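You operate a simulated robot arm through the tools that you are given. There is no shell and no other tool. Be economical: measure what you need, move in short steps, check, and stop when the job is done.

You are at the controls of a simulated robot arm. One attempt, no reset.

Task
Put the red bearing from the top of the beige table on top of the gold rubber foot. Fetch the big teal can and stand it on the top of the brown cabinet. Fetch the narrow tray and set it on the yellow notebook. Lift the middle tilt bin open. Any order will do. Set down upright: big teal can.

Only the result counts: the job must be done as asked and must still hold three seconds after the hand-in. Knocking over, shifting, dropping, spilling or breaking anything else fails it.

Robot
A 5-joint arm with a two-finger parallel gripper on a trunk, on a base that drives. Base frame: it is fixed to the floor where the robot stands at the start and does not move with it; the origin is under the middle of the robot, x ahead of it, y to its left, z up; the surface under the hand at the start is at about z = 800. Units: mm, rad, N and s.
It reaches about 1134 mm from its shoulder. Its first joint turns from -2.601 to 2.601 rad. Places, roughly: bearing [500, 500, 750]; big teal can [-2000, 3250, 1000]; gold rubber foot (7x7x4 cm) [900, -100, 800]; middle tilt bin [-600, -2200, 1000]; narrow tray (15x6x3 cm) [5400, 500, 600]; top of the brown cabinet [-2100, -1000, 1000]; yellow notebook [2500, -2500, 1000]. Payload 1.57 kg.
The tool frame sits at the grasp point between the pads (the TCP): z along the fingers, y along the line on which they close. The tips reach 30 mm beyond it. Largest opening 110 mm; finger width 24, thickness 12; the body of the gripper, 48 by 112 mm, starts 78 mm behind the TCP.
Orientation is that of the tool frame in the base frame, as a unit quaternion [x, y, z, w]. With the fingers straight down and closing along the base's y, the tool's x points along the base's -x, its y along +y and its z along -z.

Tools
- The arm moves only by the tool play_rows. Its argument "targets" is one flat list of numbers, 7 for each row, row after row: the shift along the base's x, y, z in units of 20 mm (1.0 is 20 mm), then the turn, a rotation vector about the base's x, y, z in units of 4 degrees (1.0 is 4 degrees), then the closure in counts, from 0 (fully open) to 255 (shut). In form: [dx, dy, dz, ax, ay, az, hand, dx, dy, dz, ax, ay, az, hand, ...]. A call has 1 to 12 rows; each row shifts and turns the commanded pose from where the row before left it. A call with a number of a shift or a turn outside -1 to 1 is refused whole. Rows are played at 5 a second. More than 50 mm and 0.15 rad between two rows, or a gripper value outside its range, and nothing of the call is played. Where a pose cannot be reached the arm comes as near as it can. A force on the tool above 40 N (or 10 N above the force at the start of the call, whichever is more), or a blocked arm, ends the call early, and 0.2 s more pass. Each finger travels about 72 mm/s and halts on what it meets, pressing with about 32 N; the grip force reading is that of the motor and also rises with nothing between the fingers. The clock runs only during rows and for 0.2 s after the last one: add rows that do not move to give the fingers time. It gives the time, the measured TCP pose, the force on the tool (base axes), the opening and the grip force at its end, in the units of the frame above (readings bear some noise), with the torque about the TCP (base axes, N m) and any sound that the robot's microphone picked up.
- Cameras (640 x 400 px; columns grow to the right, rows downward): "scene" is now at [25.4, 166.1, 1699.7]; the picture's right is [-0.03, -1.00, 0.00], its down [-0.85, 0.02, -0.53] and it looks along [0.53, -0.01, -0.85] (base axes); focal length 251 px, centre (320, 200). "wrist" rides on the gripper at [70, 16, -141] in the tool frame; the picture's right is [-0.23, 0.97, 0.00], its down [-0.85, -0.20, -0.48] and it looks along [-0.47, -0.11, 0.88] (tool axes); focal length 222 px, centre (320, 200). There is no depth. A picture from a camera that has moved, and an enlarged one, comes with that camera's place and axes in the base frame and with its lens.
- snapshot(camera): a new picture of that camera. It takes no simulated time.
- slide_trunk(by): slides the trunk up (or, below 0, down) by that many mm; the arm and the scene camera ride with it, the base frame stays. It gives what a move gives, with no picture.
- drive_base(legs): drives the robot by 1 to 6 legs, each [ahead, turn to the left] in mm and rad, along the robot's own axes; the way and the turn of a leg run together, so that a leg with both is an arc; at most 1500 mm and 3.142 rad a leg. The arm and the cameras ride along, it lands a little off, and it stops where it bumps. It gives what a move gives.
- pan_tilt(pan, tilt): turns the head with the scene camera to pan (to the left, within 2.705 rad either way) and tilt (down, from -0.506 to 1.204), counted from straight ahead of the robot. It gives what a move gives.
- enlarge(camera, box): a new picture of the part [left, top, right, bottom] of that camera's present view, enlarged. It takes no simulated time.
- sign_off(): hands the job in; it is judged then, once.

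Go step by step. Nothing tells you exact positions but the pictures and the camera data: compare them with the known pose of the tool, close in by small moves and look again before you grip or let go. The budget is 165 turns and 128 pictures, counting those below and the enlarged ones. Unless the task says otherwise, let go and move clear before handing in, and close with one line.

The tools are called after "Request:" as name(argument=value, ...) on one line, values as JSON. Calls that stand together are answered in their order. play_rows: Moves the arm, as the interface text tells. Its arguments: {"type":"object","properties":{"targets":{"type":"array"}},"required":["targets"]} The other tools are called the same way: slide_trunk (by) slides the trunk up or down; drive_base (legs) drives the base; pan_tilt (pan, tilt) turns the head that bears the scene camera; snapshot (camera) takes a picture; enlarge (camera, box) takes an enlarged picture of a part of a camera's view; sign_off () hands the job in.

At the start:

```text
time_s: 0.0
position: [722.7, 387.9, 1000.2]
ee_rot: [0.01, 1.0, 0.0, 0.001]
wrist_force: [0.2, 0.5, -0.3]
moment: [-0.03, 0.0, 0.01]
grip_width: 109.9
finger_force: 0.0
trunk travel left (down, up): [-733.0, 237.0]
robot x, y, heading: [-0.2, -0.8, 0.001]
head pan, tilt: [-0.03, 1.018]
```

scene: 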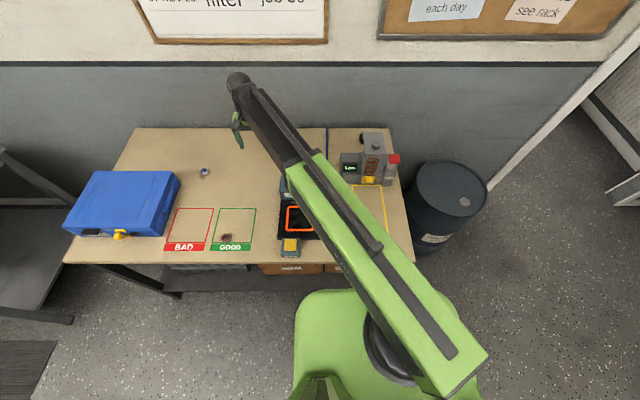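
wrist: 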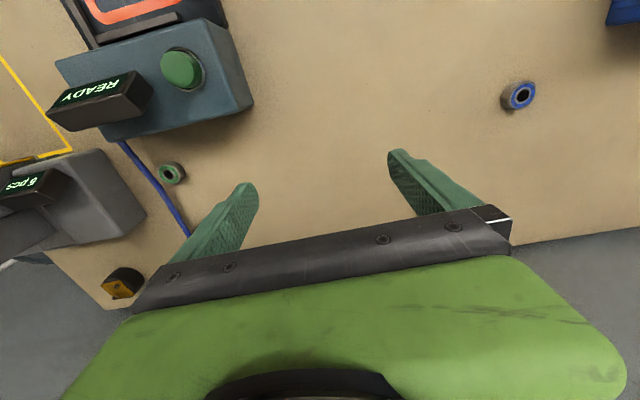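

The scene shows the beige table with a reddish ring in the GOOD zone; the gold foot is probably at the far right of the table. I'll enlarge both.

Request:
enlarge(camera="scene", box=[160, 130, 420, 290])

Request:
enlarge(camera="wrist", box=[0, 130, 260, 310])

```text
2.46 times, centred on (290, 210) of scene
camera zoom: at [25.4, 166.1, 1699.7], right [-0.03, -1.0, 0.0], down [-0.85, 0.02, -0.53], along [0.53, -0.01, -0.85], focal length 618 px, centre (394, 175)
```

zoom: 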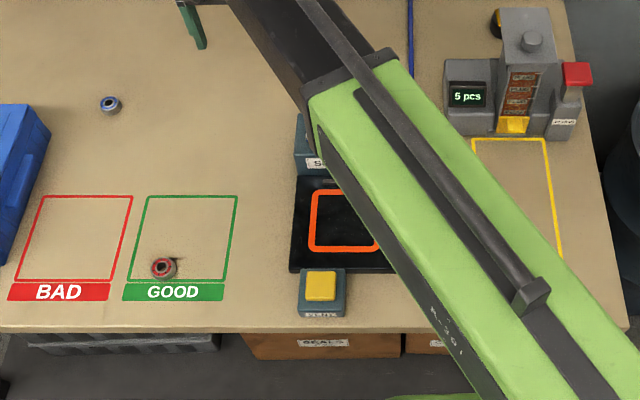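

```text
2.22 times, centred on (130, 220) of wrist
camera zoom: at [652.0, 405.8, 1140.9], right [0.25, 0.97, 0.0], down [0.85, -0.22, 0.48], along [0.46, -0.12, -0.88], focal length 494 px, centre (742, 156)
```

zoom: 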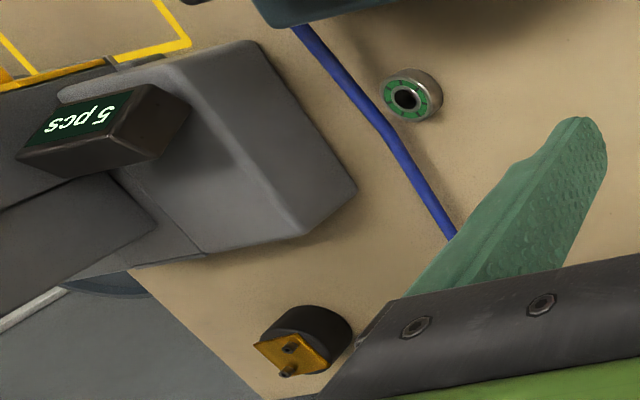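

The red bearing appears to be at about (431, 524), and the gold foot has its plate up at the far right corner. I'll move the hand above the bearing and look.

Request:
play_rows(targets=[-1, 0.45, 0, 0, 0, 0, 0, -1, 0.45, 0, 0, 0, 0, 0, -1, 0.45, 0, 0, 0, 0, 0, -1, 0.45, 0, 0, 0, 0, 0, -1, 0.45, 0, 0, 0, 0, 0, -1, 0.45, 0, 0, 0, 0, 0, -1, 0.45, 0, 0, 0, 0, 0, -1, 0.45, 0, 0, 0, 0, 0, -1, 0.45, 0, 0, 0, 0, 0, -1, 0.45, 0, 0, 0, 0, 0, -1, 0.45, 0, 0, 0, 0, 0, -1, 0.45, 0, 0, 0, 0, 0])

Request:
snapshot(camera="wrist")

Request:
snapshot(camera="scene")

```text
time_s: 2.6
position: [481.9, 495.8, 999.3]
ee_rot: [0.009, 1.0, 0.0, 0.0]
wrist_force: [-0.4, 0.3, -1.2]
moment: [0.02, 0.02, -0.01]
grip_width: 110.3
finger_force: 0.1
trunk travel left (down, up): [-733.0, 237.0]
robot x, y, heading: [-1.8, -1.3, 0.002]
head pan, tilt: [-0.03, 1.018]
```

```text
123 pictures are left
camera wrist: at [412.0, 514.0, 1140.9], right [0.25, 0.97, 0.0], down [0.85, -0.22, 0.48], along [0.46, -0.12, -0.88], focal length 222 px, centre (320, 200)
```

wrist: 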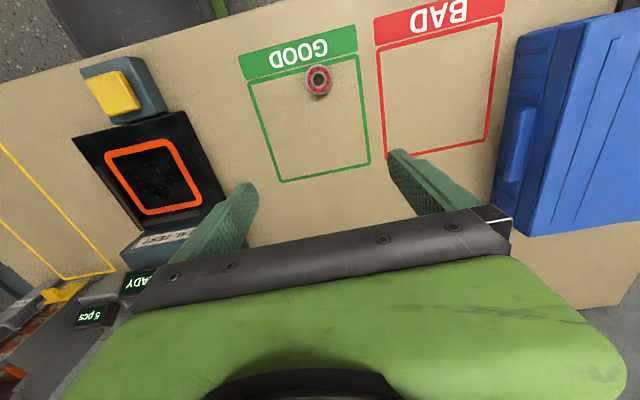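

```text
122 pictures are left
camera scene: at [25.0, 166.2, 1699.7], right [-0.03, -1.0, 0.0], down [-0.85, 0.02, -0.53], along [0.53, -0.01, -0.85], focal length 251 px, centre (320, 200)
```

scene: 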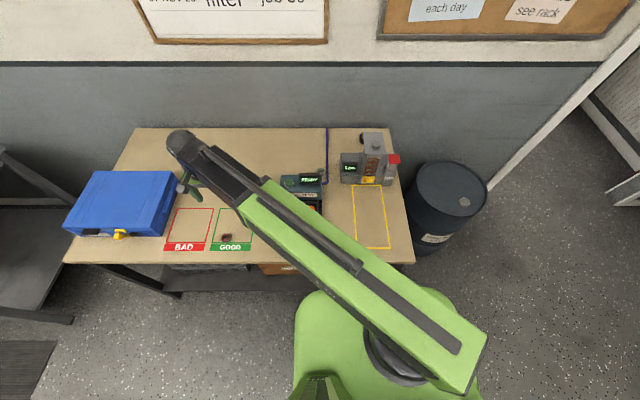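

The bearing is nearly straight below the wrist camera, at about (412, 514). I'll move over it and lower partway.

Request:
play_rows(targets=[-0.9, 0.23, 0, 0, 0, 0, 0, -0.9, 0.23, 0, 0, 0, 0, 0, -0.9, 0.23, 0, 0, 0, 0, 0, -0.8, 0.23, 0, 0, 0, 0, 0, 0, 0, -1, 0, 0, 0, 60, 0, 0, -1, 0, 0, 0, 100, 0, 0, -1, 0, 0, 0, 120, 0, 0, -1, 0, 0, 0, 120, 0, 0, -1, 0, 0, 0, 120, 0, 0, 0, 0, 0, 0, 120])

Request:
snapshot(camera="wrist")

```text
time_s: 4.8
position: [411.5, 515.4, 998.8]
ee_rot: [0.01, 1.0, 0.0, 0.0]
wrist_force: [0.1, 1.2, -0.7]
moment: [-0.05, -0.03, 0.01]
grip_width: 58.3
finger_force: 0.1
out of reach, approached as far as the arm can: row 5, 6, 7, 8, 9
trunk travel left (down, up): [-733.0, 237.0]
robot x, y, heading: [-0.9, -3.1, 0.004]
head pan, tilt: [-0.03, 1.018]
```

```text
121 pictures are left
camera wrist: at [342.5, 532.3, 1140.9], right [0.25, 0.97, 0.0], down [0.85, -0.22, 0.48], along [0.46, -0.12, -0.88], focal length 222 px, centre (320, 200)
```

wrist: 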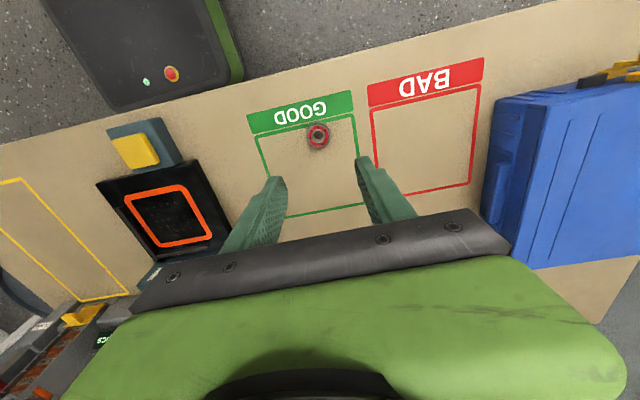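

The bearing is under the hand, but the arm can't go lower at this trunk height. I'll lower the trunk.

Request:
slide_trunk(by=-90)

Request:
snapshot(camera="wrist")

```text
time_s: 6.0
position: [412.5, 513.8, 909.3]
ee_rot: [0.01, 1.0, 0.0, 0.0]
wrist_force: [0.9, -0.7, 0.2]
moment: [-0.02, 0.01, 0.02]
grip_width: 58.2
finger_force: 0.2
trunk travel left (down, up): [-643.0, 327.0]
robot x, y, heading: [-0.3, -2.1, 0.003]
head pan, tilt: [-0.03, 1.018]
```

```text
120 pictures are left
camera wrist: at [342.5, 532.3, 1050.9], right [0.25, 0.97, 0.0], down [0.85, -0.22, 0.48], along [0.46, -0.12, -0.88], focal length 222 px, centre (320, 200)
```

wrist: 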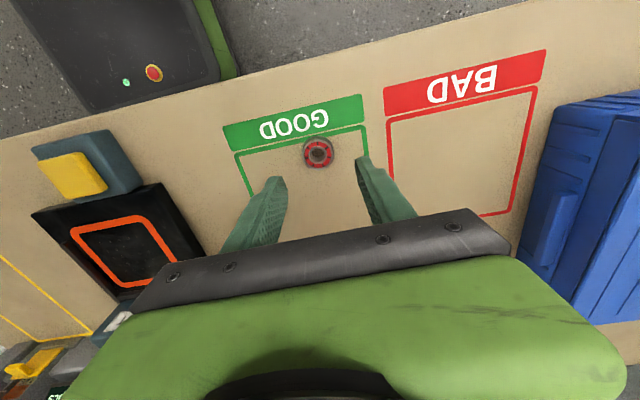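

The bearing sits between the finger lines. I'll go down another 60 mm and look again.

Request:
slide_trunk(by=-60)

Request:
enlarge(camera="wrist", box=[220, 100, 430, 240])

```text
time_s: 7.0
position: [412.3, 515.1, 850.4]
ee_rot: [0.009, 1.0, 0.001, 0.0]
wrist_force: [-0.8, -0.4, 0.8]
moment: [0.01, 0.01, -0.02]
grip_width: 58.3
finger_force: 0.0
trunk travel left (down, up): [-583.0, 387.0]
robot x, y, heading: [-2.8, -0.4, 0.005]
head pan, tilt: [-0.03, 1.018]
```

```text
2.86 times, centred on (325, 170) of wrist
camera zoom: at [342.5, 532.2, 990.9], right [0.25, 0.97, 0.0], down [0.85, -0.22, 0.48], along [0.46, -0.12, -0.88], focal length 635 px, centre (306, 286)
```

zoom: 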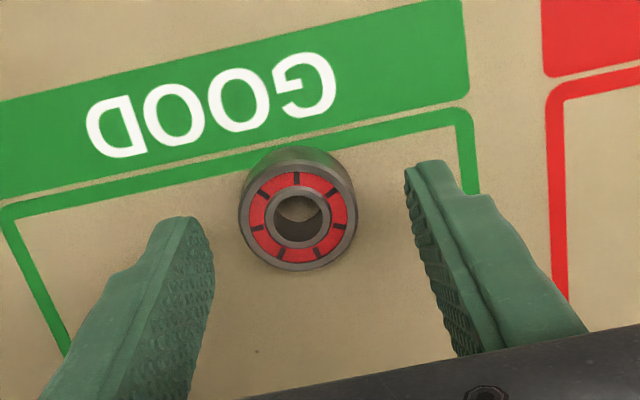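

Well aligned. Go down 13 mm and close.

Request:
slide_trunk(by=-13)

Request:
enlarge(camera="wrist", box=[220, 100, 430, 240])

```text
time_s: 7.7
position: [412.5, 515.0, 836.5]
ee_rot: [0.01, 1.0, 0.001, 0.0]
wrist_force: [-0.4, -0.3, -0.8]
moment: [-0.01, -0.01, 0.0]
grip_width: 58.2
finger_force: 0.0
trunk travel left (down, up): [-570.0, 400.0]
robot x, y, heading: [-2.3, -2.4, 0.001]
head pan, tilt: [-0.03, 1.018]
```

```text
2.86 times, centred on (325, 170) of wrist
camera zoom: at [342.5, 532.2, 977.9], right [0.25, 0.97, 0.0], down [0.85, -0.22, 0.48], along [0.46, -0.12, -0.88], focal length 635 px, centre (306, 286)
```

zoom: 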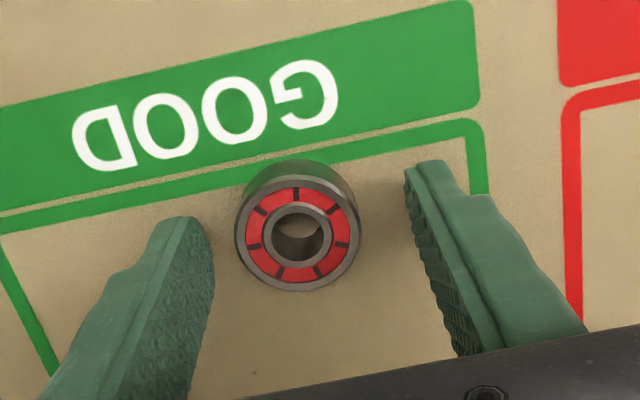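

Request:
slide_trunk(by=-3)

Request:
play_rows(targets=[0, 0, 0, 0, 0, 0, 150, 0, 0, 0, 0, 0, 0, 170, 0, 0, 0, 0, 0, 0, 190, 0, 0, 0, 0, 0, 0, 230, 0, 0, 0, 0, 0, 0, 230])

Request:
enlarge(camera="wrist", box=[220, 100, 430, 240])

```text
time_s: 8.2
position: [412.3, 514.4, 835.1]
ee_rot: [0.009, 1.0, 0.0, -0.001]
wrist_force: [-0.4, -0.5, 0.4]
moment: [0.0, -0.02, 0.0]
grip_width: 58.1
finger_force: 0.0
trunk travel left (down, up): [-567.0, 403.0]
robot x, y, heading: [-1.4, -1.7, 0.0]
head pan, tilt: [-0.03, 1.018]
```

```text
time_s: 9.4
position: [412.6, 514.9, 833.9]
ee_rot: [0.009, 1.0, 0.0, -0.001]
wrist_force: [0.3, 0.4, 0.2]
moment: [0.01, -0.03, -0.01]
grip_width: 34.6
finger_force: 32.0
trunk travel left (down, up): [-567.0, 403.0]
robot x, y, heading: [-3.0, -3.5, 0.001]
head pan, tilt: [-0.03, 1.018]
```

```text
2.86 times, centred on (325, 170) of wrist
camera zoom: at [342.5, 532.3, 974.9], right [0.25, 0.97, 0.0], down [0.85, -0.22, 0.48], along [0.46, -0.12, -0.88], focal length 635 px, centre (306, 286)
```

zoom: 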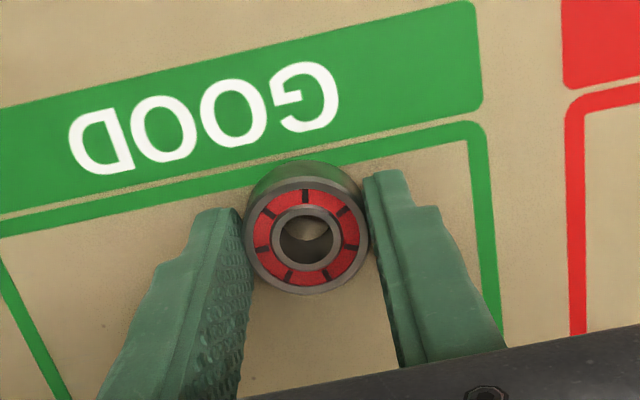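

The bearing is gripped (34.6 mm). I'll lift it with the trunk and carry it toward the foot.

Request:
slide_trunk(by=220)

Request:
play_rows(targets=[1, -1, 0, 0, 0, 0, 230, 1, -1, 0, 0, 0, 0, 230, 1, -1, 0, 0, 0, 0, 230, 1, -1, 0, 0, 0, 0, 230, 1, -1, 0, 0, 0, 0, 230, 1, -1, 0, 0, 0, 0, 230, 1, -1, 0, 0, 0, 0, 230, 1, -1, 0, 0, 0, 0, 230, 1, -1, 0, 0, 0, 0, 230, 1, -1, 0, 0, 0, 0, 230, 1, -1, 0, 0, 0, 0, 230, 1, -1, 0, 0, 0, 0, 230])

Request:
snapshot(camera="wrist")

Request:
snapshot(camera="scene")

```text
time_s: 11.7
position: [413.0, 514.1, 1053.9]
ee_rot: [0.01, 1.0, 0.0, 0.0]
wrist_force: [0.1, -0.1, -0.7]
moment: [-0.01, 0.01, -0.02]
grip_width: 34.8
finger_force: 31.4
trunk travel left (down, up): [-787.0, 183.0]
robot x, y, heading: [-0.6, -2.7, 0.005]
head pan, tilt: [-0.03, 1.018]
```

```text
time_s: 14.3
position: [653.0, 274.3, 1054.1]
ee_rot: [0.01, 1.0, 0.001, 0.0]
wrist_force: [0.1, 0.2, -0.6]
moment: [0.01, -0.01, -0.01]
grip_width: 34.7
finger_force: 32.0
trunk travel left (down, up): [-787.0, 183.0]
robot x, y, heading: [-0.7, -5.2, 0.003]
head pan, tilt: [-0.03, 1.018]
```

```text
116 pictures are left
camera wrist: at [583.1, 292.3, 1194.8], right [0.25, 0.97, 0.0], down [0.85, -0.22, 0.48], along [0.46, -0.12, -0.88], focal length 222 px, centre (320, 200)
```

wrist: 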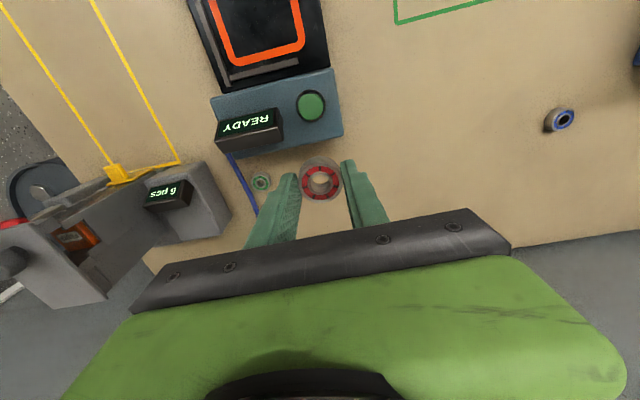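

```text
115 pictures are left
camera scene: at [25.7, 165.8, 1753.7], right [-0.03, -1.0, 0.0], down [-0.85, 0.02, -0.53], along [0.53, -0.01, -0.85], focal length 251 px, centre (320, 200)
```

scene: 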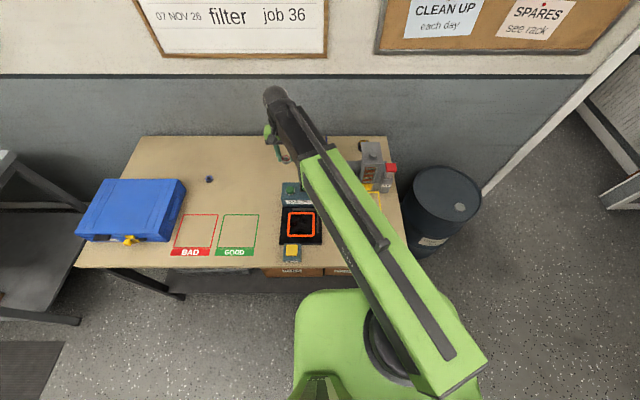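

Carry on toward the foot, staying high over the counting machine.

Request:
play_rows(targets=[0.6, -1, 0, 0, 0, 0, 230, 0.6, -1, 0, 0, 0, 0, 230, 0.6, -1, 0, 0, 0, 0, 230, 0.6, -1, 0, 0, 0, 0, 230, 0.6, -1, 0, 0, 0, 0, 230, 0.6, -1, 0, 0, 0, 0, 230, 0.6, -1, 0, 0, 0, 0, 230, 0.6, -1, 0, 0, 0, 0, 230, 0.6, -1, 0, 0, 0, 0, 230, 0.6, -1, 0, 0, 0, 0, 230, 0.6, -1, 0, 0, 0, 0, 230, 0.6, -1, 0, 0, 0, 0, 230])

Request:
snapshot(camera="wrist")

Request:
enlarge(camera="scene", box=[240, 100, 440, 225])

```text
time_s: 16.9
position: [796.9, 35.6, 1052.8]
ee_rot: [0.009, 1.0, 0.0, 0.0]
wrist_force: [-0.5, -0.6, 0.3]
moment: [-0.01, -0.01, -0.01]
grip_width: 34.9
finger_force: 31.9
trunk travel left (down, up): [-787.0, 183.0]
robot x, y, heading: [-4.0, -0.9, 0.001]
head pan, tilt: [-0.03, 1.018]
```

```text
114 pictures are left
camera wrist: at [726.7, 51.9, 1194.8], right [0.25, 0.97, 0.0], down [0.85, -0.22, 0.48], along [0.46, -0.12, -0.88], focal length 222 px, centre (320, 200)
```

wrist: 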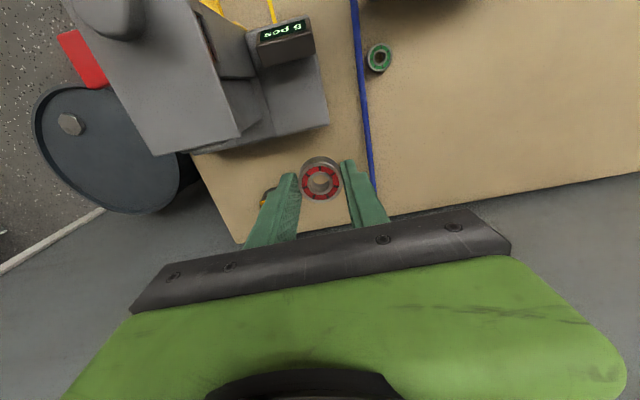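

```text
3.20 times, centred on (340, 162) of scene
camera zoom: at [25.7, 165.8, 1753.7], right [-0.03, -1.0, 0.0], down [-0.85, 0.02, -0.53], along [0.53, -0.01, -0.85], focal length 803 px, centre (256, 320)
```

zoom: 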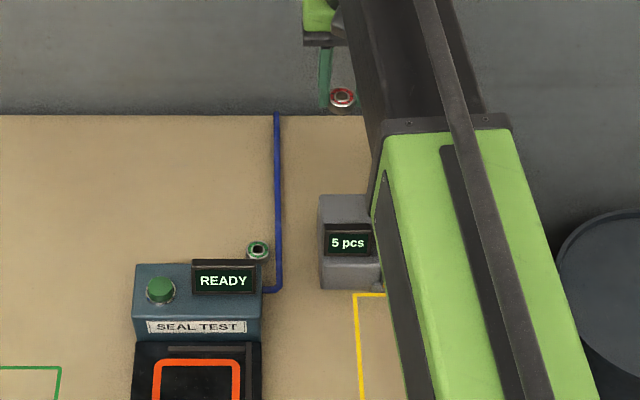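

The foot shows behind the left finger, around (881, -83). I'll move to get an unobstructed view.

Request:
play_rows(targets=[-0.5, -1, 0, 0, 0, 0, 230, -0.5, -1, 0, 0, 0, 0, 230, -0.5, -1, 0, 0, 0, 0, 230, -0.5, -1, 0, 0, 0, 0, 230, -0.5, -1, 0, 0, 0, 0, 230, -0.5, -1, 0, 0, 0, 0, 230])

Request:
snapshot(camera="wrist")

```text
time_s: 18.3
position: [737.3, -85.1, 1054.1]
ee_rot: [0.008, 1.0, 0.001, 0.0]
wrist_force: [-0.3, -0.4, -0.7]
moment: [-0.03, 0.05, -0.01]
grip_width: 34.5
finger_force: 31.8
trunk travel left (down, up): [-787.0, 183.0]
robot x, y, heading: [-2.6, -4.0, 0.002]
head pan, tilt: [-0.03, 1.018]
```

```text
112 pictures are left
camera wrist: at [666.7, -67.2, 1194.9], right [0.24, 0.97, 0.0], down [0.85, -0.22, 0.48], along [0.46, -0.12, -0.88], focal length 222 px, centre (320, 200)
```

wrist: 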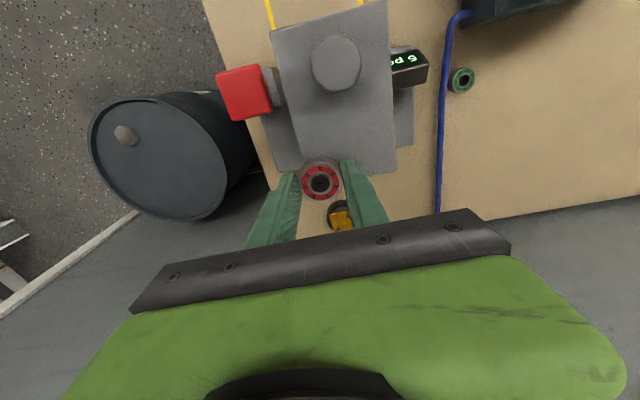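

Request:
enlarge(camera="wrist", box=[280, 150, 410, 240])

```text
4.44 times, centred on (345, 195) of wrist
camera zoom: at [666.7, -67.2, 1194.9], right [0.24, 0.97, 0.0], down [0.85, -0.22, 0.48], along [0.46, -0.12, -0.88], focal length 987 px, centre (209, 222)
```

zoom: 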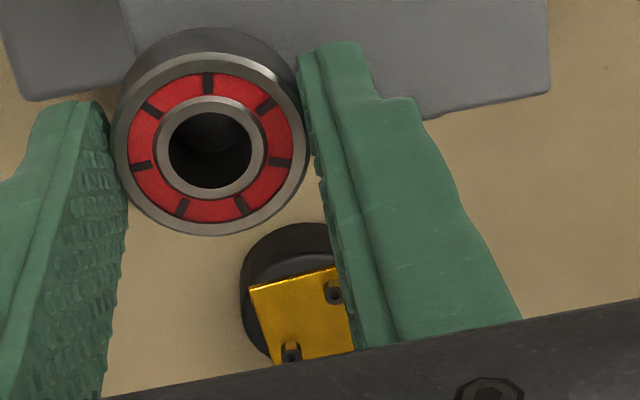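

Request:
play_rows(targets=[0.9, 0.75, 0, 0, 0, 0, 230, 0.9, 0.75, 0, 0, 0, 0, 230, 0.9, 0.75, 0, 0, 0, 0, 230, 0.9, 0.75, 0, 0, 0, 0, 230, 0.9, 0.75, 0, 0, 0, 0, 230, 0.9, 0.75, 0, 0, 0, 0, 230, 0.9, 0.75, 0, 0, 0, 0, 230])

Request:
slide_trunk(by=-100)

Request:
snapshot(camera="wrist")

```text
time_s: 19.9
position: [863.3, 19.5, 1053.7]
ee_rot: [0.009, 1.0, 0.0, -0.001]
wrist_force: [-0.3, 0.6, -0.7]
moment: [0.0, 0.01, 0.0]
grip_width: 34.7
finger_force: 32.3
trunk travel left (down, up): [-787.0, 183.0]
robot x, y, heading: [-0.9, -0.6, 0.001]
head pan, tilt: [-0.03, 1.018]
```

```text
time_s: 21.2
position: [862.2, 19.7, 954.1]
ee_rot: [0.009, 1.0, 0.0, 0.0]
wrist_force: [-0.2, 0.1, -1.4]
moment: [-0.01, -0.05, 0.01]
grip_width: 34.9
finger_force: 32.0
trunk travel left (down, up): [-687.0, 283.0]
robot x, y, heading: [-0.2, -3.2, 0.006]
head pan, tilt: [-0.03, 1.018]
```

```text
110 pictures are left
camera wrist: at [792.6, 37.3, 1094.9], right [0.25, 0.97, 0.0], down [0.85, -0.22, 0.48], along [0.46, -0.12, -0.88], focal length 222 px, centre (320, 200)
```

wrist: 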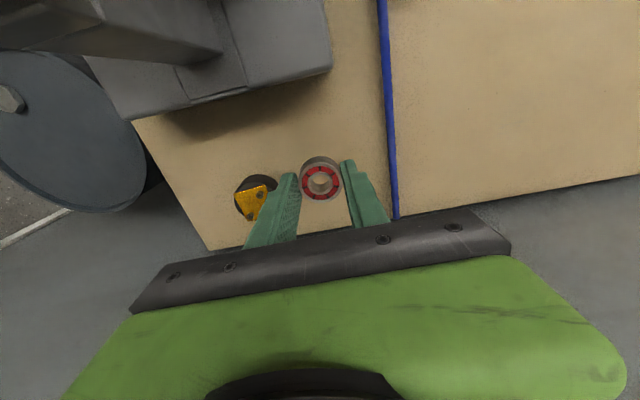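

Request:
enlarge(camera="wrist", box=[210, 150, 340, 240])

```text
4.44 times, centred on (275, 195) of wrist
camera zoom: at [792.6, 37.3, 1094.9], right [0.25, 0.97, 0.0], down [0.85, -0.22, 0.48], along [0.46, -0.12, -0.88], focal length 987 px, centre (520, 222)
```

zoom: 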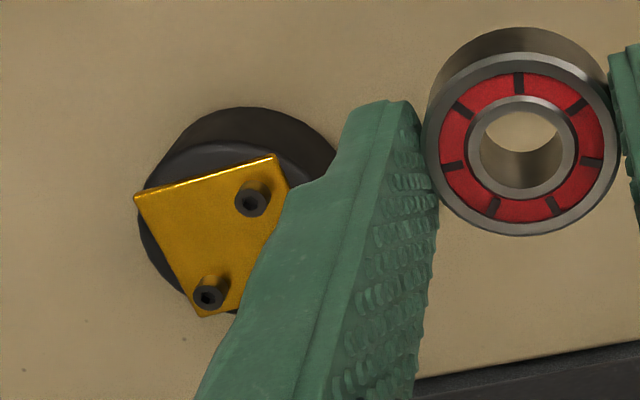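

Request:
play_rows(targets=[0, 1, 0, 0, 0, 0, 230, 0, 1, 0, 0, 0, 0, 230, 0, 1, 0, 0, 0, 0, 230])

Request:
enlarge(camera="wrist", box=[150, 150, 280, 240])

```text
time_s: 22.0
position: [863.3, 80.5, 954.4]
ee_rot: [0.009, 1.0, 0.0, -0.001]
wrist_force: [-0.4, -0.6, -0.1]
moment: [0.03, -0.01, -0.04]
grip_width: 34.7
finger_force: 31.9
trunk travel left (down, up): [-687.0, 283.0]
robot x, y, heading: [0.2, 0.4, 0.004]
head pan, tilt: [-0.03, 1.018]
```

```text
4.44 times, centred on (215, 195) of wrist
camera zoom: at [792.4, 97.9, 1094.8], right [0.25, 0.97, 0.0], down [0.85, -0.22, 0.48], along [0.46, -0.12, -0.88], focal length 987 px, centre (787, 222)
```

zoom: 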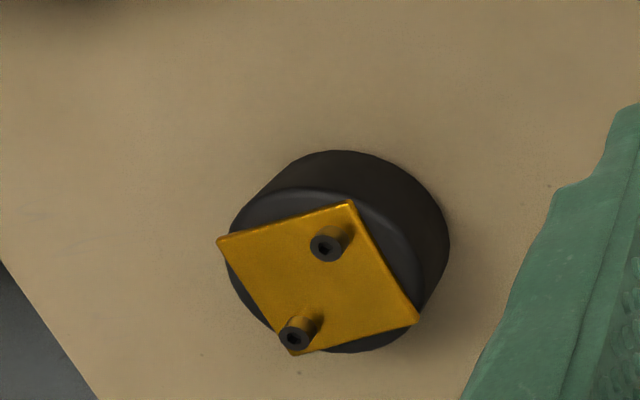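

The gold plate is a roughly 44 mm square at z≈835, centred near (912, -83), with screw posts on two corners. I'll set the bearing flat on the free +x+y part of the plate, with the fingers closing along the post diagonal. So I rotate +45° and move over (928, -67).

Request:
play_rows(targets=[0.404, -0.92, 0, 0, 0, 0.94, 230, 0.404, -0.92, 0, 0, 0, 0.94, 230, 0.404, -0.92, 0, 0, 0, 0.94, 230, 0.404, -0.92, 0, 0, 0, 0.94, 230, 0.404, -0.92, 0, 0, 0, 0.94, 230, 0.404, -0.92, 0, 0, 0, 0.94, 230, 0.404, -0.92, 0, 0, 0, 0.94, 230, 0.404, -0.92, 0, 0, 0, 0.94, 230, 0, 0, 0, 0, 0, 0.94, 230, 0, 0, 0, 0, 0, 0.94, 230, 0, 0, 0, 0, 0, 0.94, 230, 0, 0, 0, 0, 0, 0.94, 230])

Request:
snapshot(camera="wrist")

Request:
enlarge(camera="wrist", box=[255, 150, 385, 240])

```text
time_s: 24.6
position: [926.2, -67.3, 954.4]
ee_rot: [-0.376, 0.927, 0.0, 0.0]
wrist_force: [-0.4, -1.0, -0.3]
moment: [0.02, 0.01, -0.03]
grip_width: 34.8
finger_force: 32.0
trunk travel left (down, up): [-687.0, 283.0]
robot x, y, heading: [-4.2, -2.3, -0.0]
head pan, tilt: [-0.03, 1.018]
```

```text
107 pictures are left
camera wrist: at [865.4, -104.5, 1094.8], right [-0.51, 0.86, 0.0], down [0.75, 0.45, 0.48], along [0.41, 0.25, -0.88], focal length 222 px, centre (320, 200)
```

wrist: 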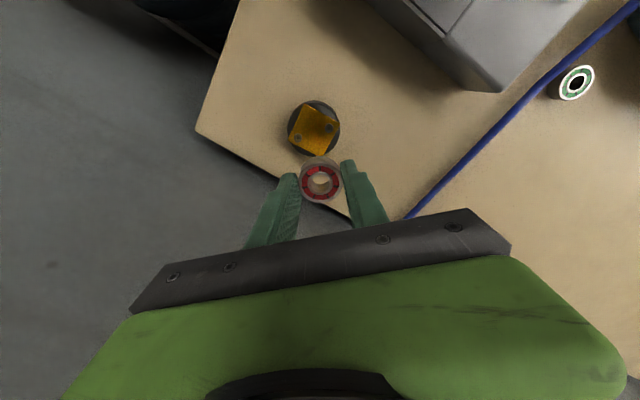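

```text
4.44 times, centred on (320, 195) of wrist
camera zoom: at [865.4, -104.5, 1094.8], right [-0.51, 0.86, 0.0], down [0.75, 0.45, 0.48], along [0.41, 0.25, -0.88], focal length 987 px, centre (320, 222)
```

zoom: 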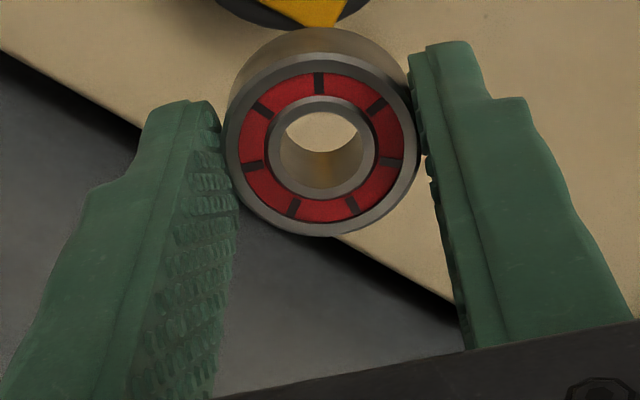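

Request:
enlarge(camera="wrist", box=[255, 85, 385, 175])

```text
4.44 times, centred on (320, 130) of wrist
camera zoom: at [865.4, -104.5, 1094.8], right [-0.51, 0.86, 0.0], down [0.75, 0.45, 0.48], along [0.41, 0.25, -0.88], focal length 987 px, centre (320, 511)
```

zoom: 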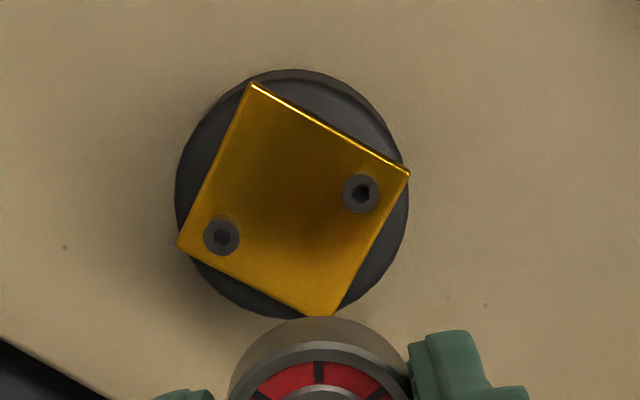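

The overhead view confirms the plate centre at (914, -82) with posts at (901, -71) and (927, -95). The bearing is above (927, -67), which is good, so I'll descend.

Request:
play_rows(targets=[0.05, -0.06, -1, 0, 0, 0, 230, 0, 0, -1, 0, 0, 0, 230, 0, 0, -1, 0, 0, 0, 230, 0, 0, -0.75, 0, 0, 0, 230, 0, 0, 0, 0, 0, 0, 230])

Request:
enlarge(camera="wrist", box=[235, 100, 405, 240])

```text
time_s: 25.8
position: [927.0, -67.9, 955.1]
ee_rot: [-0.374, 0.927, 0.0, 0.0]
wrist_force: [0.3, 1.0, -1.3]
moment: [0.03, -0.04, -0.02]
grip_width: 34.8
finger_force: 32.2
out of reach, approached as far as the arm can: row 1, 2, 3, 4
trunk travel left (down, up): [-687.0, 283.0]
robot x, y, heading: [-1.1, -3.9, 0.004]
head pan, tilt: [-0.03, 1.018]
```

```text
2.86 times, centred on (320, 170) of wrist
camera zoom: at [865.3, -104.4, 1094.8], right [-0.51, 0.86, 0.0], down [0.75, 0.45, 0.48], along [0.41, 0.25, -0.88], focal length 635 px, centre (320, 286)
```

zoom: 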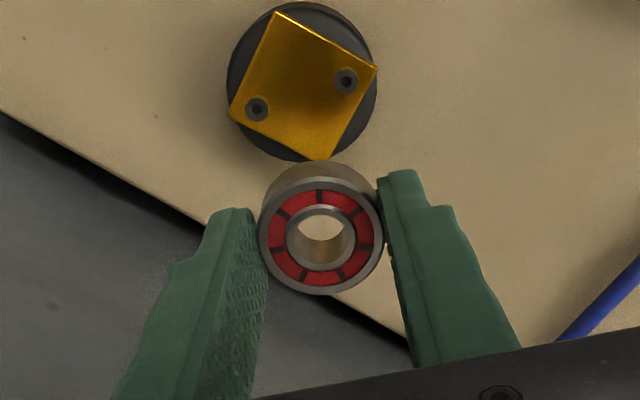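

The arm can't dip below this relative to the trunk, so I'll use the trunk.

Request:
slide_trunk(by=-70)

Request:
enlarge(camera="wrist", box=[235, 100, 405, 240])

Request:
snapshot(camera="scene")

```text
time_s: 26.9
position: [926.7, -68.1, 884.1]
ee_rot: [-0.374, 0.927, 0.0, 0.0]
wrist_force: [0.1, -0.4, -0.2]
moment: [0.01, 0.01, -0.02]
grip_width: 34.8
finger_force: 31.8
trunk travel left (down, up): [-617.0, 353.0]
robot x, y, heading: [-0.2, -2.8, 0.002]
head pan, tilt: [-0.03, 1.018]
```

```text
2.86 times, centred on (320, 170) of wrist
camera zoom: at [865.3, -104.5, 1024.9], right [-0.51, 0.86, 0.0], down [0.75, 0.45, 0.48], along [0.41, 0.25, -0.88], focal length 635 px, centre (320, 286)
```

zoom: 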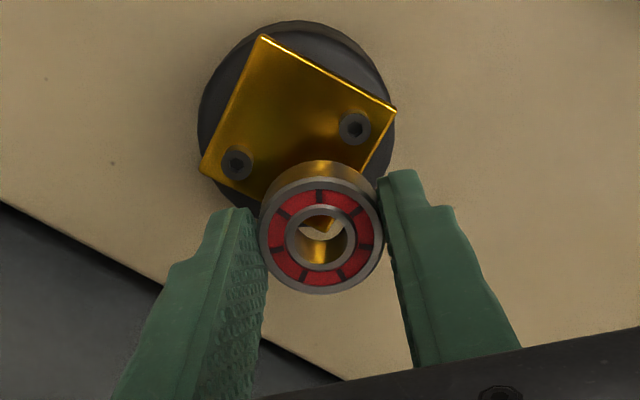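

```text
102 pictures are left
camera scene: at [25.4, 166.0, 1583.7], right [-0.03, -1.0, 0.0], down [-0.85, 0.02, -0.53], along [0.53, -0.01, -0.85], focal length 251 px, centre (320, 200)
```

scene: 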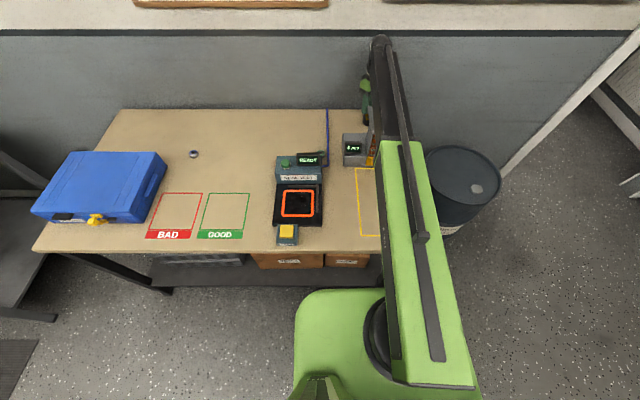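

Request:
slide_trunk(by=-9)

Request:
enlarge(camera="wrist", box=[255, 120, 385, 210])

```text
time_s: 27.5
position: [927.5, -68.4, 875.4]
ee_rot: [-0.375, 0.927, 0.0, 0.001]
wrist_force: [-0.6, 0.2, -0.3]
moment: [-0.03, -0.02, 0.01]
grip_width: 34.7
finger_force: 32.2
trunk travel left (down, up): [-608.0, 362.0]
robot x, y, heading: [-1.5, -0.3, 0.004]
head pan, tilt: [-0.03, 1.018]
```

```text
4.44 times, centred on (320, 165) of wrist
camera zoom: at [865.3, -104.5, 1015.9], right [-0.51, 0.86, 0.0], down [0.75, 0.45, 0.48], along [0.41, 0.25, -0.88], focal length 987 px, centre (320, 356)
```

zoom: 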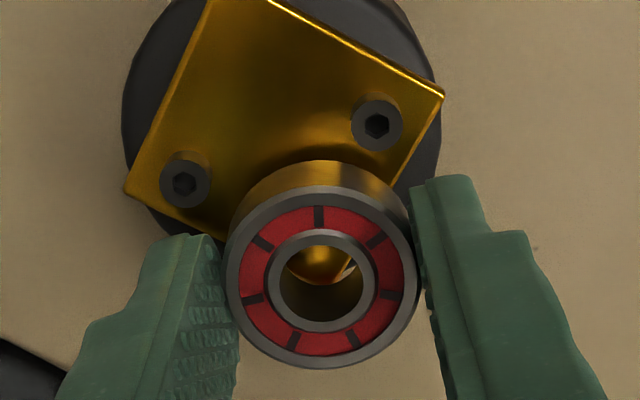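

Request:
slide_trunk(by=-4)

Request:
slide_trunk(by=-1.5)

Request:
enlarge(camera="wrist", box=[255, 120, 385, 210])

```text
time_s: 28.0
position: [927.6, -68.4, 870.1]
ee_rot: [-0.374, 0.927, 0.0, 0.001]
wrist_force: [0.0, 0.4, -0.8]
moment: [0.01, 0.01, 0.0]
grip_width: 34.6
finger_force: 32.4
trunk travel left (down, up): [-604.0, 366.0]
robot x, y, heading: [-1.0, -0.3, 0.0]
head pan, tilt: [-0.03, 1.018]
```

```text
time_s: 28.5
position: [927.4, -67.6, 870.1]
ee_rot: [-0.375, 0.927, 0.0, 0.001]
wrist_force: [3.6, -0.1, 6.5]
moment: [-0.06, -0.12, 0.0]
grip_width: 35.0
finger_force: 32.1
trunk travel left (down, up): [-602.0, 368.0]
robot x, y, heading: [1.1, -0.3, -0.005]
head pan, tilt: [-0.03, 1.018]
```

```text
4.44 times, centred on (320, 165) of wrist
camera zoom: at [865.1, -104.4, 1010.8], right [-0.51, 0.86, 0.0], down [0.75, 0.45, 0.48], along [0.41, 0.25, -0.88], focal length 987 px, centre (320, 356)
```

zoom: 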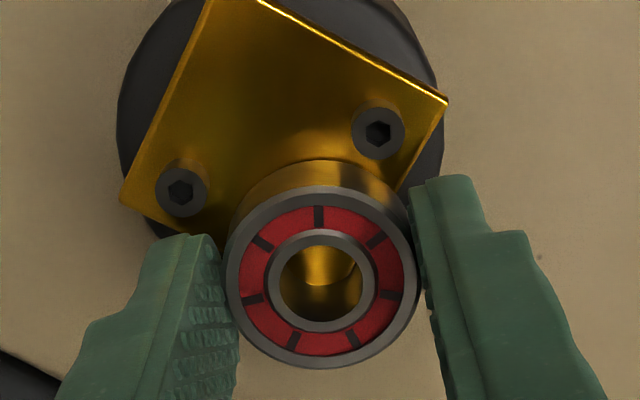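

Contact at the expected height (6.5 N up). I'll release gently, then rise.

Request:
play_rows(targets=[0, 0, 0, 0, 0, 0, 165, 0, 0, 0, 0, 0, 0, 150, 0, 0, 0, 0, 0, 0, 140, 0, 0, 0, 0, 0, 0, 140])

Request:
slide_trunk(by=100)

Request:
enlarge(camera="wrist", box=[235, 70, 405, 210])

```text
time_s: 29.5
position: [927.3, -67.6, 869.8]
ee_rot: [-0.375, 0.927, 0.0, 0.0]
wrist_force: [-0.9, 0.7, -0.1]
moment: [-0.02, 0.01, 0.0]
grip_width: 49.6
finger_force: 0.0
trunk travel left (down, up): [-602.0, 368.0]
robot x, y, heading: [-0.5, -5.0, 0.003]
head pan, tilt: [-0.03, 1.018]
```

```text
time_s: 30.9
position: [926.8, -68.3, 969.6]
ee_rot: [-0.374, 0.927, 0.0, 0.0]
wrist_force: [-0.3, -0.9, -0.3]
moment: [-0.04, -0.02, -0.02]
grip_width: 49.6
finger_force: 0.1
trunk travel left (down, up): [-702.0, 268.0]
robot x, y, heading: [-2.4, -3.7, -0.0]
head pan, tilt: [-0.03, 1.018]
```

```text
2.86 times, centred on (320, 140) of wrist
camera zoom: at [865.4, -104.4, 1110.3], right [-0.51, 0.86, 0.0], down [0.75, 0.45, 0.48], along [0.41, 0.25, -0.88], focal length 635 px, centre (320, 371)
```

zoom: 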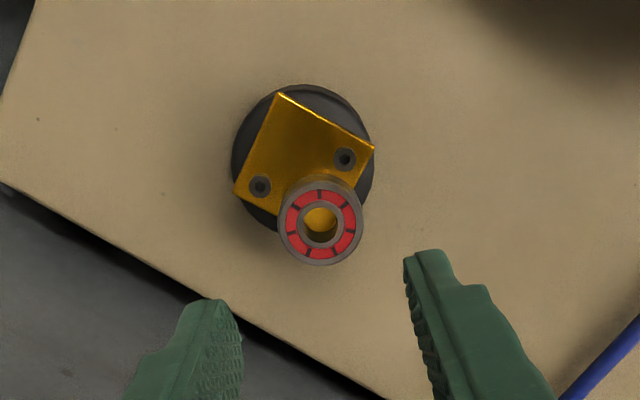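

The bearing rests flat on the foot. I'll raise and retract the arm before driving.

Request:
slide_trunk(by=160)

Request:
play_rows(targets=[-1, 0, 0, 0, 0, 0, 0, -1, 0, 0, 0, 0, 0, 0, -1, 0, 0, 0, 0, 0, 0, -1, 0, 0, 0, 0, 0, 0, -1, 0, 0, 0, 0, 0, 0, -1, 0, 0, 0, 0, 0, 0, -1, 0, 0, 0, 0, 0, 0, -1, 0, 0, 0, 0, 0, 0, -1, 0, 0, 0, 0, 0, 0, -1, 0, 0, 0, 0, 0, 0, -1, 0, 0, 0, 0, 0, 0, -1, 0, 0, 0, 0, 0, 0])

Request:
play_rows(targets=[-1, 0, 0, 0, 0, 0, 0, -1, 0, 0, 0, 0, 0, 0, -1, 0, 0, 0, 0, 0, 0, -1, 0, 0, 0, 0, 0, 0, -1, 0, 0, 0, 0, 0, 0, -1, 0, 0, 0, 0, 0, 0, -1, 0, 0, 0, 0, 0, 0, -1, 0, 0, 0, 0, 0, 0, -1, 0, 0, 0, 0, 0, 0, -1, 0, 0, 0, 0, 0, 0])

Request:
pan_tilt(pan=2.3, tilt=0.5)

Request:
snapshot(camera="scene")

```text
time_s: 32.7
position: [927.5, -66.6, 1130.0]
ee_rot: [-0.374, 0.927, 0.001, 0.0]
wrist_force: [0.0, 0.7, 0.7]
moment: [0.04, 0.01, -0.02]
grip_width: 49.6
finger_force: 0.0
trunk travel left (down, up): [-862.0, 108.0]
robot x, y, heading: [-0.6, -0.5, -0.001]
head pan, tilt: [-0.03, 1.018]
```

```text
time_s: 35.3
position: [686.3, -67.8, 1130.0]
ee_rot: [-0.374, 0.927, 0.0, -0.001]
wrist_force: [-0.2, 0.7, -0.3]
moment: [0.0, -0.01, -0.01]
grip_width: 110.0
finger_force: 0.0
trunk travel left (down, up): [-862.0, 108.0]
robot x, y, heading: [-2.7, -1.8, 0.001]
head pan, tilt: [-0.03, 1.018]
```

```text
time_s: 37.5
position: [568.9, -67.1, 1128.8]
ee_rot: [-0.375, 0.927, 0.001, -0.001]
wrist_force: [0.2, 0.6, 0.0]
moment: [0.02, 0.04, -0.02]
grip_width: 110.1
finger_force: 0.1
out of reach, approached as far as the arm can: row 7, 8, 9, 10
trunk travel left (down, up): [-862.0, 108.0]
robot x, y, heading: [1.0, -3.2, 0.0]
head pan, tilt: [-0.03, 1.018]
```

```text
time_s: 39.6
position: [569.2, -66.9, 1128.8]
ee_rot: [-0.375, 0.927, 0.001, -0.001]
wrist_force: [-0.9, -0.6, 0.5]
moment: [0.0, -0.01, -0.01]
grip_width: 110.0
finger_force: 0.1
trunk travel left (down, up): [-862.0, 108.0]
robot x, y, heading: [5.4, -3.1, 0.006]
head pan, tilt: [2.3, 0.499]
```

```text
98 pictures are left
camera scene: at [-103.9, 235.8, 1871.5], right [0.75, 0.67, 0.0], down [0.32, -0.36, -0.88], along [-0.59, 0.65, -0.48], focal length 251 px, centre (320, 200)
```

scene: 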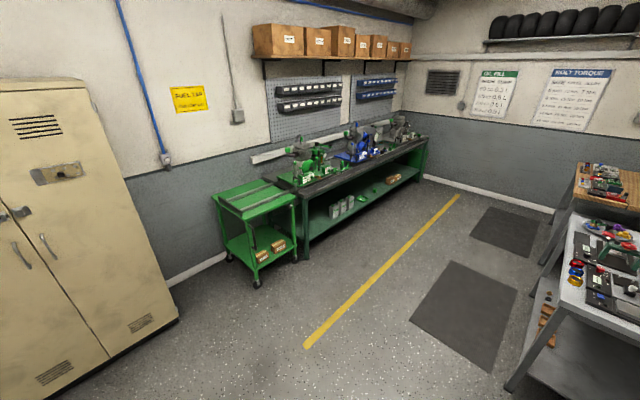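

Request:
enlarge(camera="scene", box=[210, 80, 450, 230])

Request:
pan_tilt(pan=-2.6, tilt=0.5)

Request:
snapshot(camera="scene")

Request:
pan_tilt(pan=-1.3, tilt=0.4)

Request:
snapshot(camera="scene")

```text
2.67 times, centred on (330, 155) of scene
camera zoom: at [-103.9, 235.8, 1871.5], right [0.75, 0.67, 0.0], down [0.32, -0.36, -0.88], along [-0.59, 0.65, -0.48], focal length 669 px, centre (293, 320)
```

zoom: 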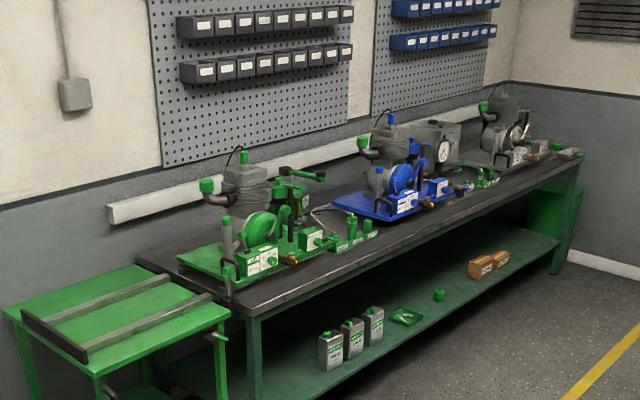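

```text
time_s: 43.5
position: [568.7, -68.8, 1129.2]
ee_rot: [-0.374, 0.927, 0.001, 0.0]
wrist_force: [-0.1, -0.5, 0.2]
moment: [-0.01, 0.0, 0.0]
grip_width: 109.8
finger_force: 0.1
trunk travel left (down, up): [-862.0, 108.0]
robot x, y, heading: [3.6, 2.1, 0.003]
head pan, tilt: [-2.601, 0.499]
```

```text
96 pictures are left
camera scene: at [-121.2, 121.0, 1871.5], right [-0.52, 0.86, 0.0], down [0.41, 0.25, -0.88], along [-0.75, -0.45, -0.48], focal length 251 px, centre (320, 200)
```

scene: 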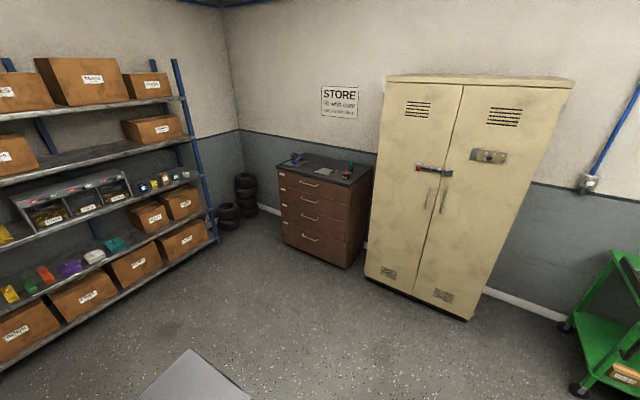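

```text
time_s: 45.0
position: [570.4, -68.5, 1129.0]
ee_rot: [-0.374, 0.927, 0.0, 0.0]
wrist_force: [0.3, 0.8, 0.0]
moment: [0.0, 0.01, 0.0]
grip_width: 110.0
finger_force: 0.1
trunk travel left (down, up): [-862.0, 108.0]
robot x, y, heading: [0.3, -2.1, 0.0]
head pan, tilt: [-1.3, 0.4]
```

```text
95 pictures are left
camera scene: at [-18.5, 78.7, 1880.6], right [-0.96, -0.27, 0.0], down [-0.1, 0.38, -0.92], along [0.25, -0.89, -0.39], focal length 251 px, centre (320, 200)
```

scene: 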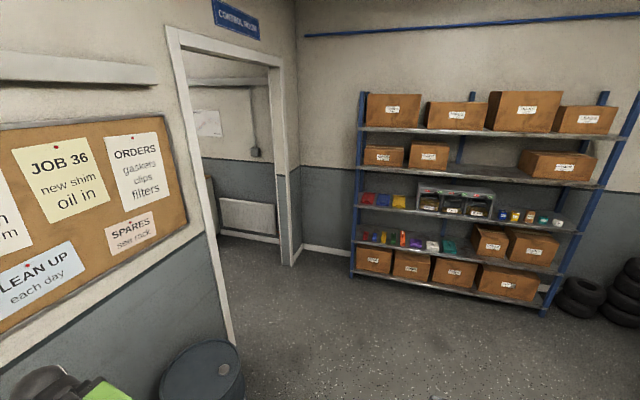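

The rack at -y holds the three tilt bins, the brown cabinet is at back right, and the doorway leads to a control room. I'll look at the bins closely first.

Request:
enlarge(camera="scene", box=[400, 160, 520, 235])

```text
5.33 times, centred on (460, 198) of scene
camera zoom: at [-18.5, 78.7, 1880.6], right [-0.96, -0.27, 0.0], down [-0.1, 0.38, -0.92], along [0.25, -0.89, -0.39], focal length 1339 px, centre (-427, 213)
```

zoom: 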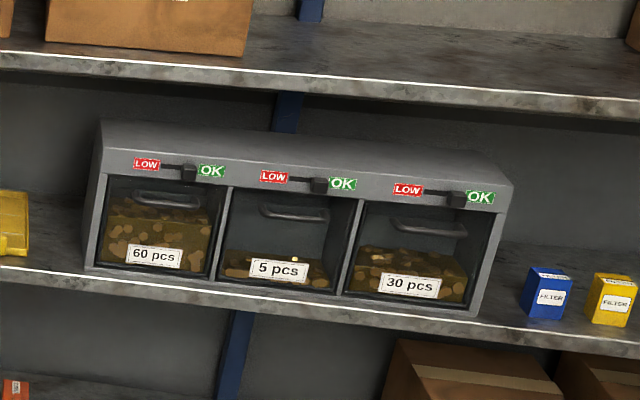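

Request:
pan_tilt(pan=-1.9, tilt=0.9)

Request:
snapshot(camera="scene")

```text
time_s: 46.0
position: [568.9, -68.0, 1128.7]
ee_rot: [-0.375, 0.927, 0.001, 0.0]
wrist_force: [0.5, 0.1, 0.9]
moment: [0.0, -0.01, 0.0]
grip_width: 110.0
finger_force: 0.1
trunk travel left (down, up): [-862.0, 108.0]
robot x, y, heading: [1.8, -1.7, 0.001]
head pan, tilt: [-1.901, 0.901]
```

```text
93 pictures are left
camera scene: at [-67.6, 96.5, 1837.7], right [-0.95, 0.32, 0.0], down [0.25, 0.74, -0.62], along [-0.2, -0.59, -0.78], focal length 251 px, centre (320, 200)
```

scene: 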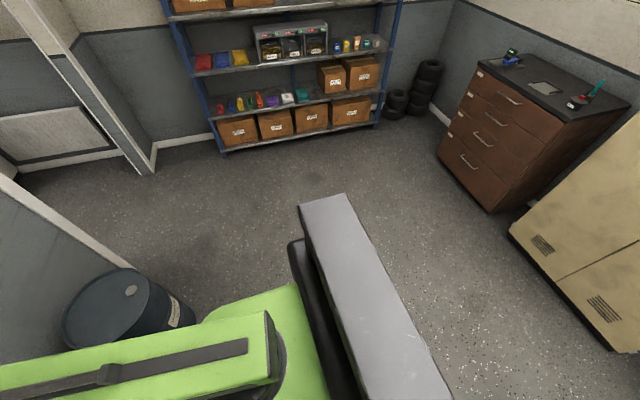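

The floor is clear. I'll reverse, turn right, and approach the rack.

Request:
drive_base(legs=[[-600, 0], [0, -1.571], [1000, 0]])

Request:
pan_tilt(pan=0, tilt=0.7)

Request:
snapshot(camera="scene")

Request:
snapshot(camera="wrist")

```text
time_s: 58.0
position: [-642.3, -1571.5, 1129.5]
ee_rot: [0.383, 0.924, 0.001, -0.001]
wrist_force: [0.7, 0.8, 0.2]
moment: [-0.04, 0.02, 0.01]
grip_width: 110.0
finger_force: 0.0
trunk travel left (down, up): [-862.0, 108.0]
robot x, y, heading: [-587.2, -1001.2, -1.549]
head pan, tilt: [-1.901, 0.901]
```

```text
time_s: 59.8
position: [-641.7, -1571.4, 1128.4]
ee_rot: [0.383, 0.924, 0.001, 0.0]
wrist_force: [-1.2, -0.3, -0.8]
moment: [0.0, 0.0, 0.01]
grip_width: 109.7
finger_force: 0.0
trunk travel left (down, up): [-862.0, 108.0]
robot x, y, heading: [-589.8, -998.7, -1.551]
head pan, tilt: [0.0, 0.7]
```

```text
92 pictures are left
camera scene: at [-417.8, -1034.8, 1853.8], right [-1.0, -0.02, 0.0], down [-0.02, 0.64, -0.77], along [0.02, -0.76, -0.64], focal length 251 px, centre (320, 200)
```

scene: 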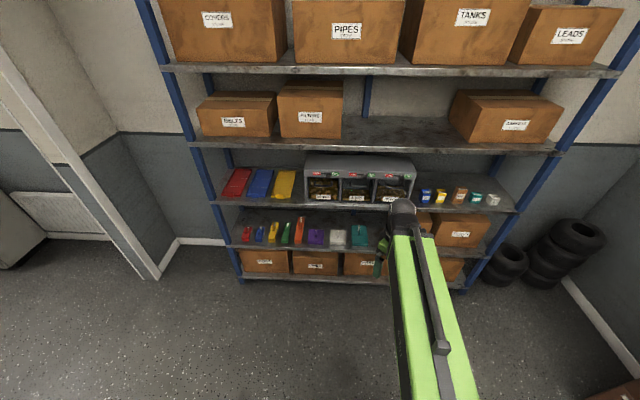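

```text
91 pictures are left
camera wrist: at [-680.3, -1510.2, 1270.6], right [0.85, 0.53, 0.0], down [0.46, -0.75, 0.48], along [0.25, -0.4, -0.88], focal length 222 px, centre (320, 200)
```

wrist: 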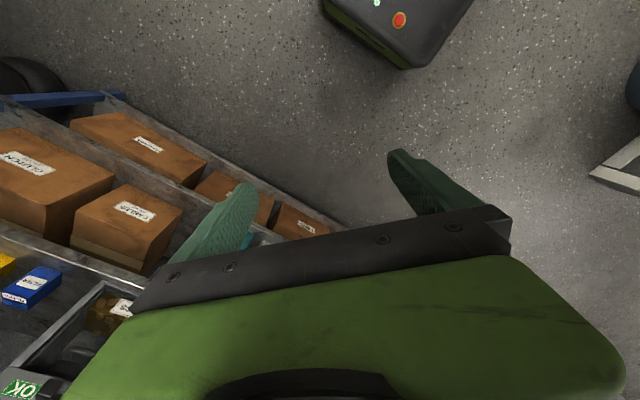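

Request:
enlarge(camera="scene", box=[290, 140, 430, 220])

```text
4.57 times, centred on (360, 180) of scene
camera zoom: at [-417.8, -1034.8, 1853.8], right [-1.0, -0.02, 0.0], down [-0.02, 0.64, -0.77], along [0.02, -0.76, -0.64], focal length 1148 px, centre (137, 291)
```

zoom: 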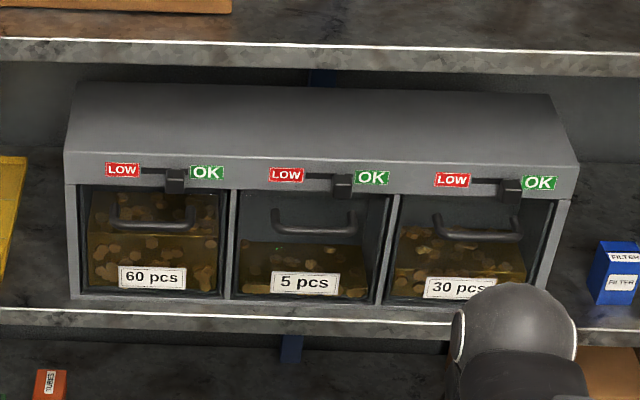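

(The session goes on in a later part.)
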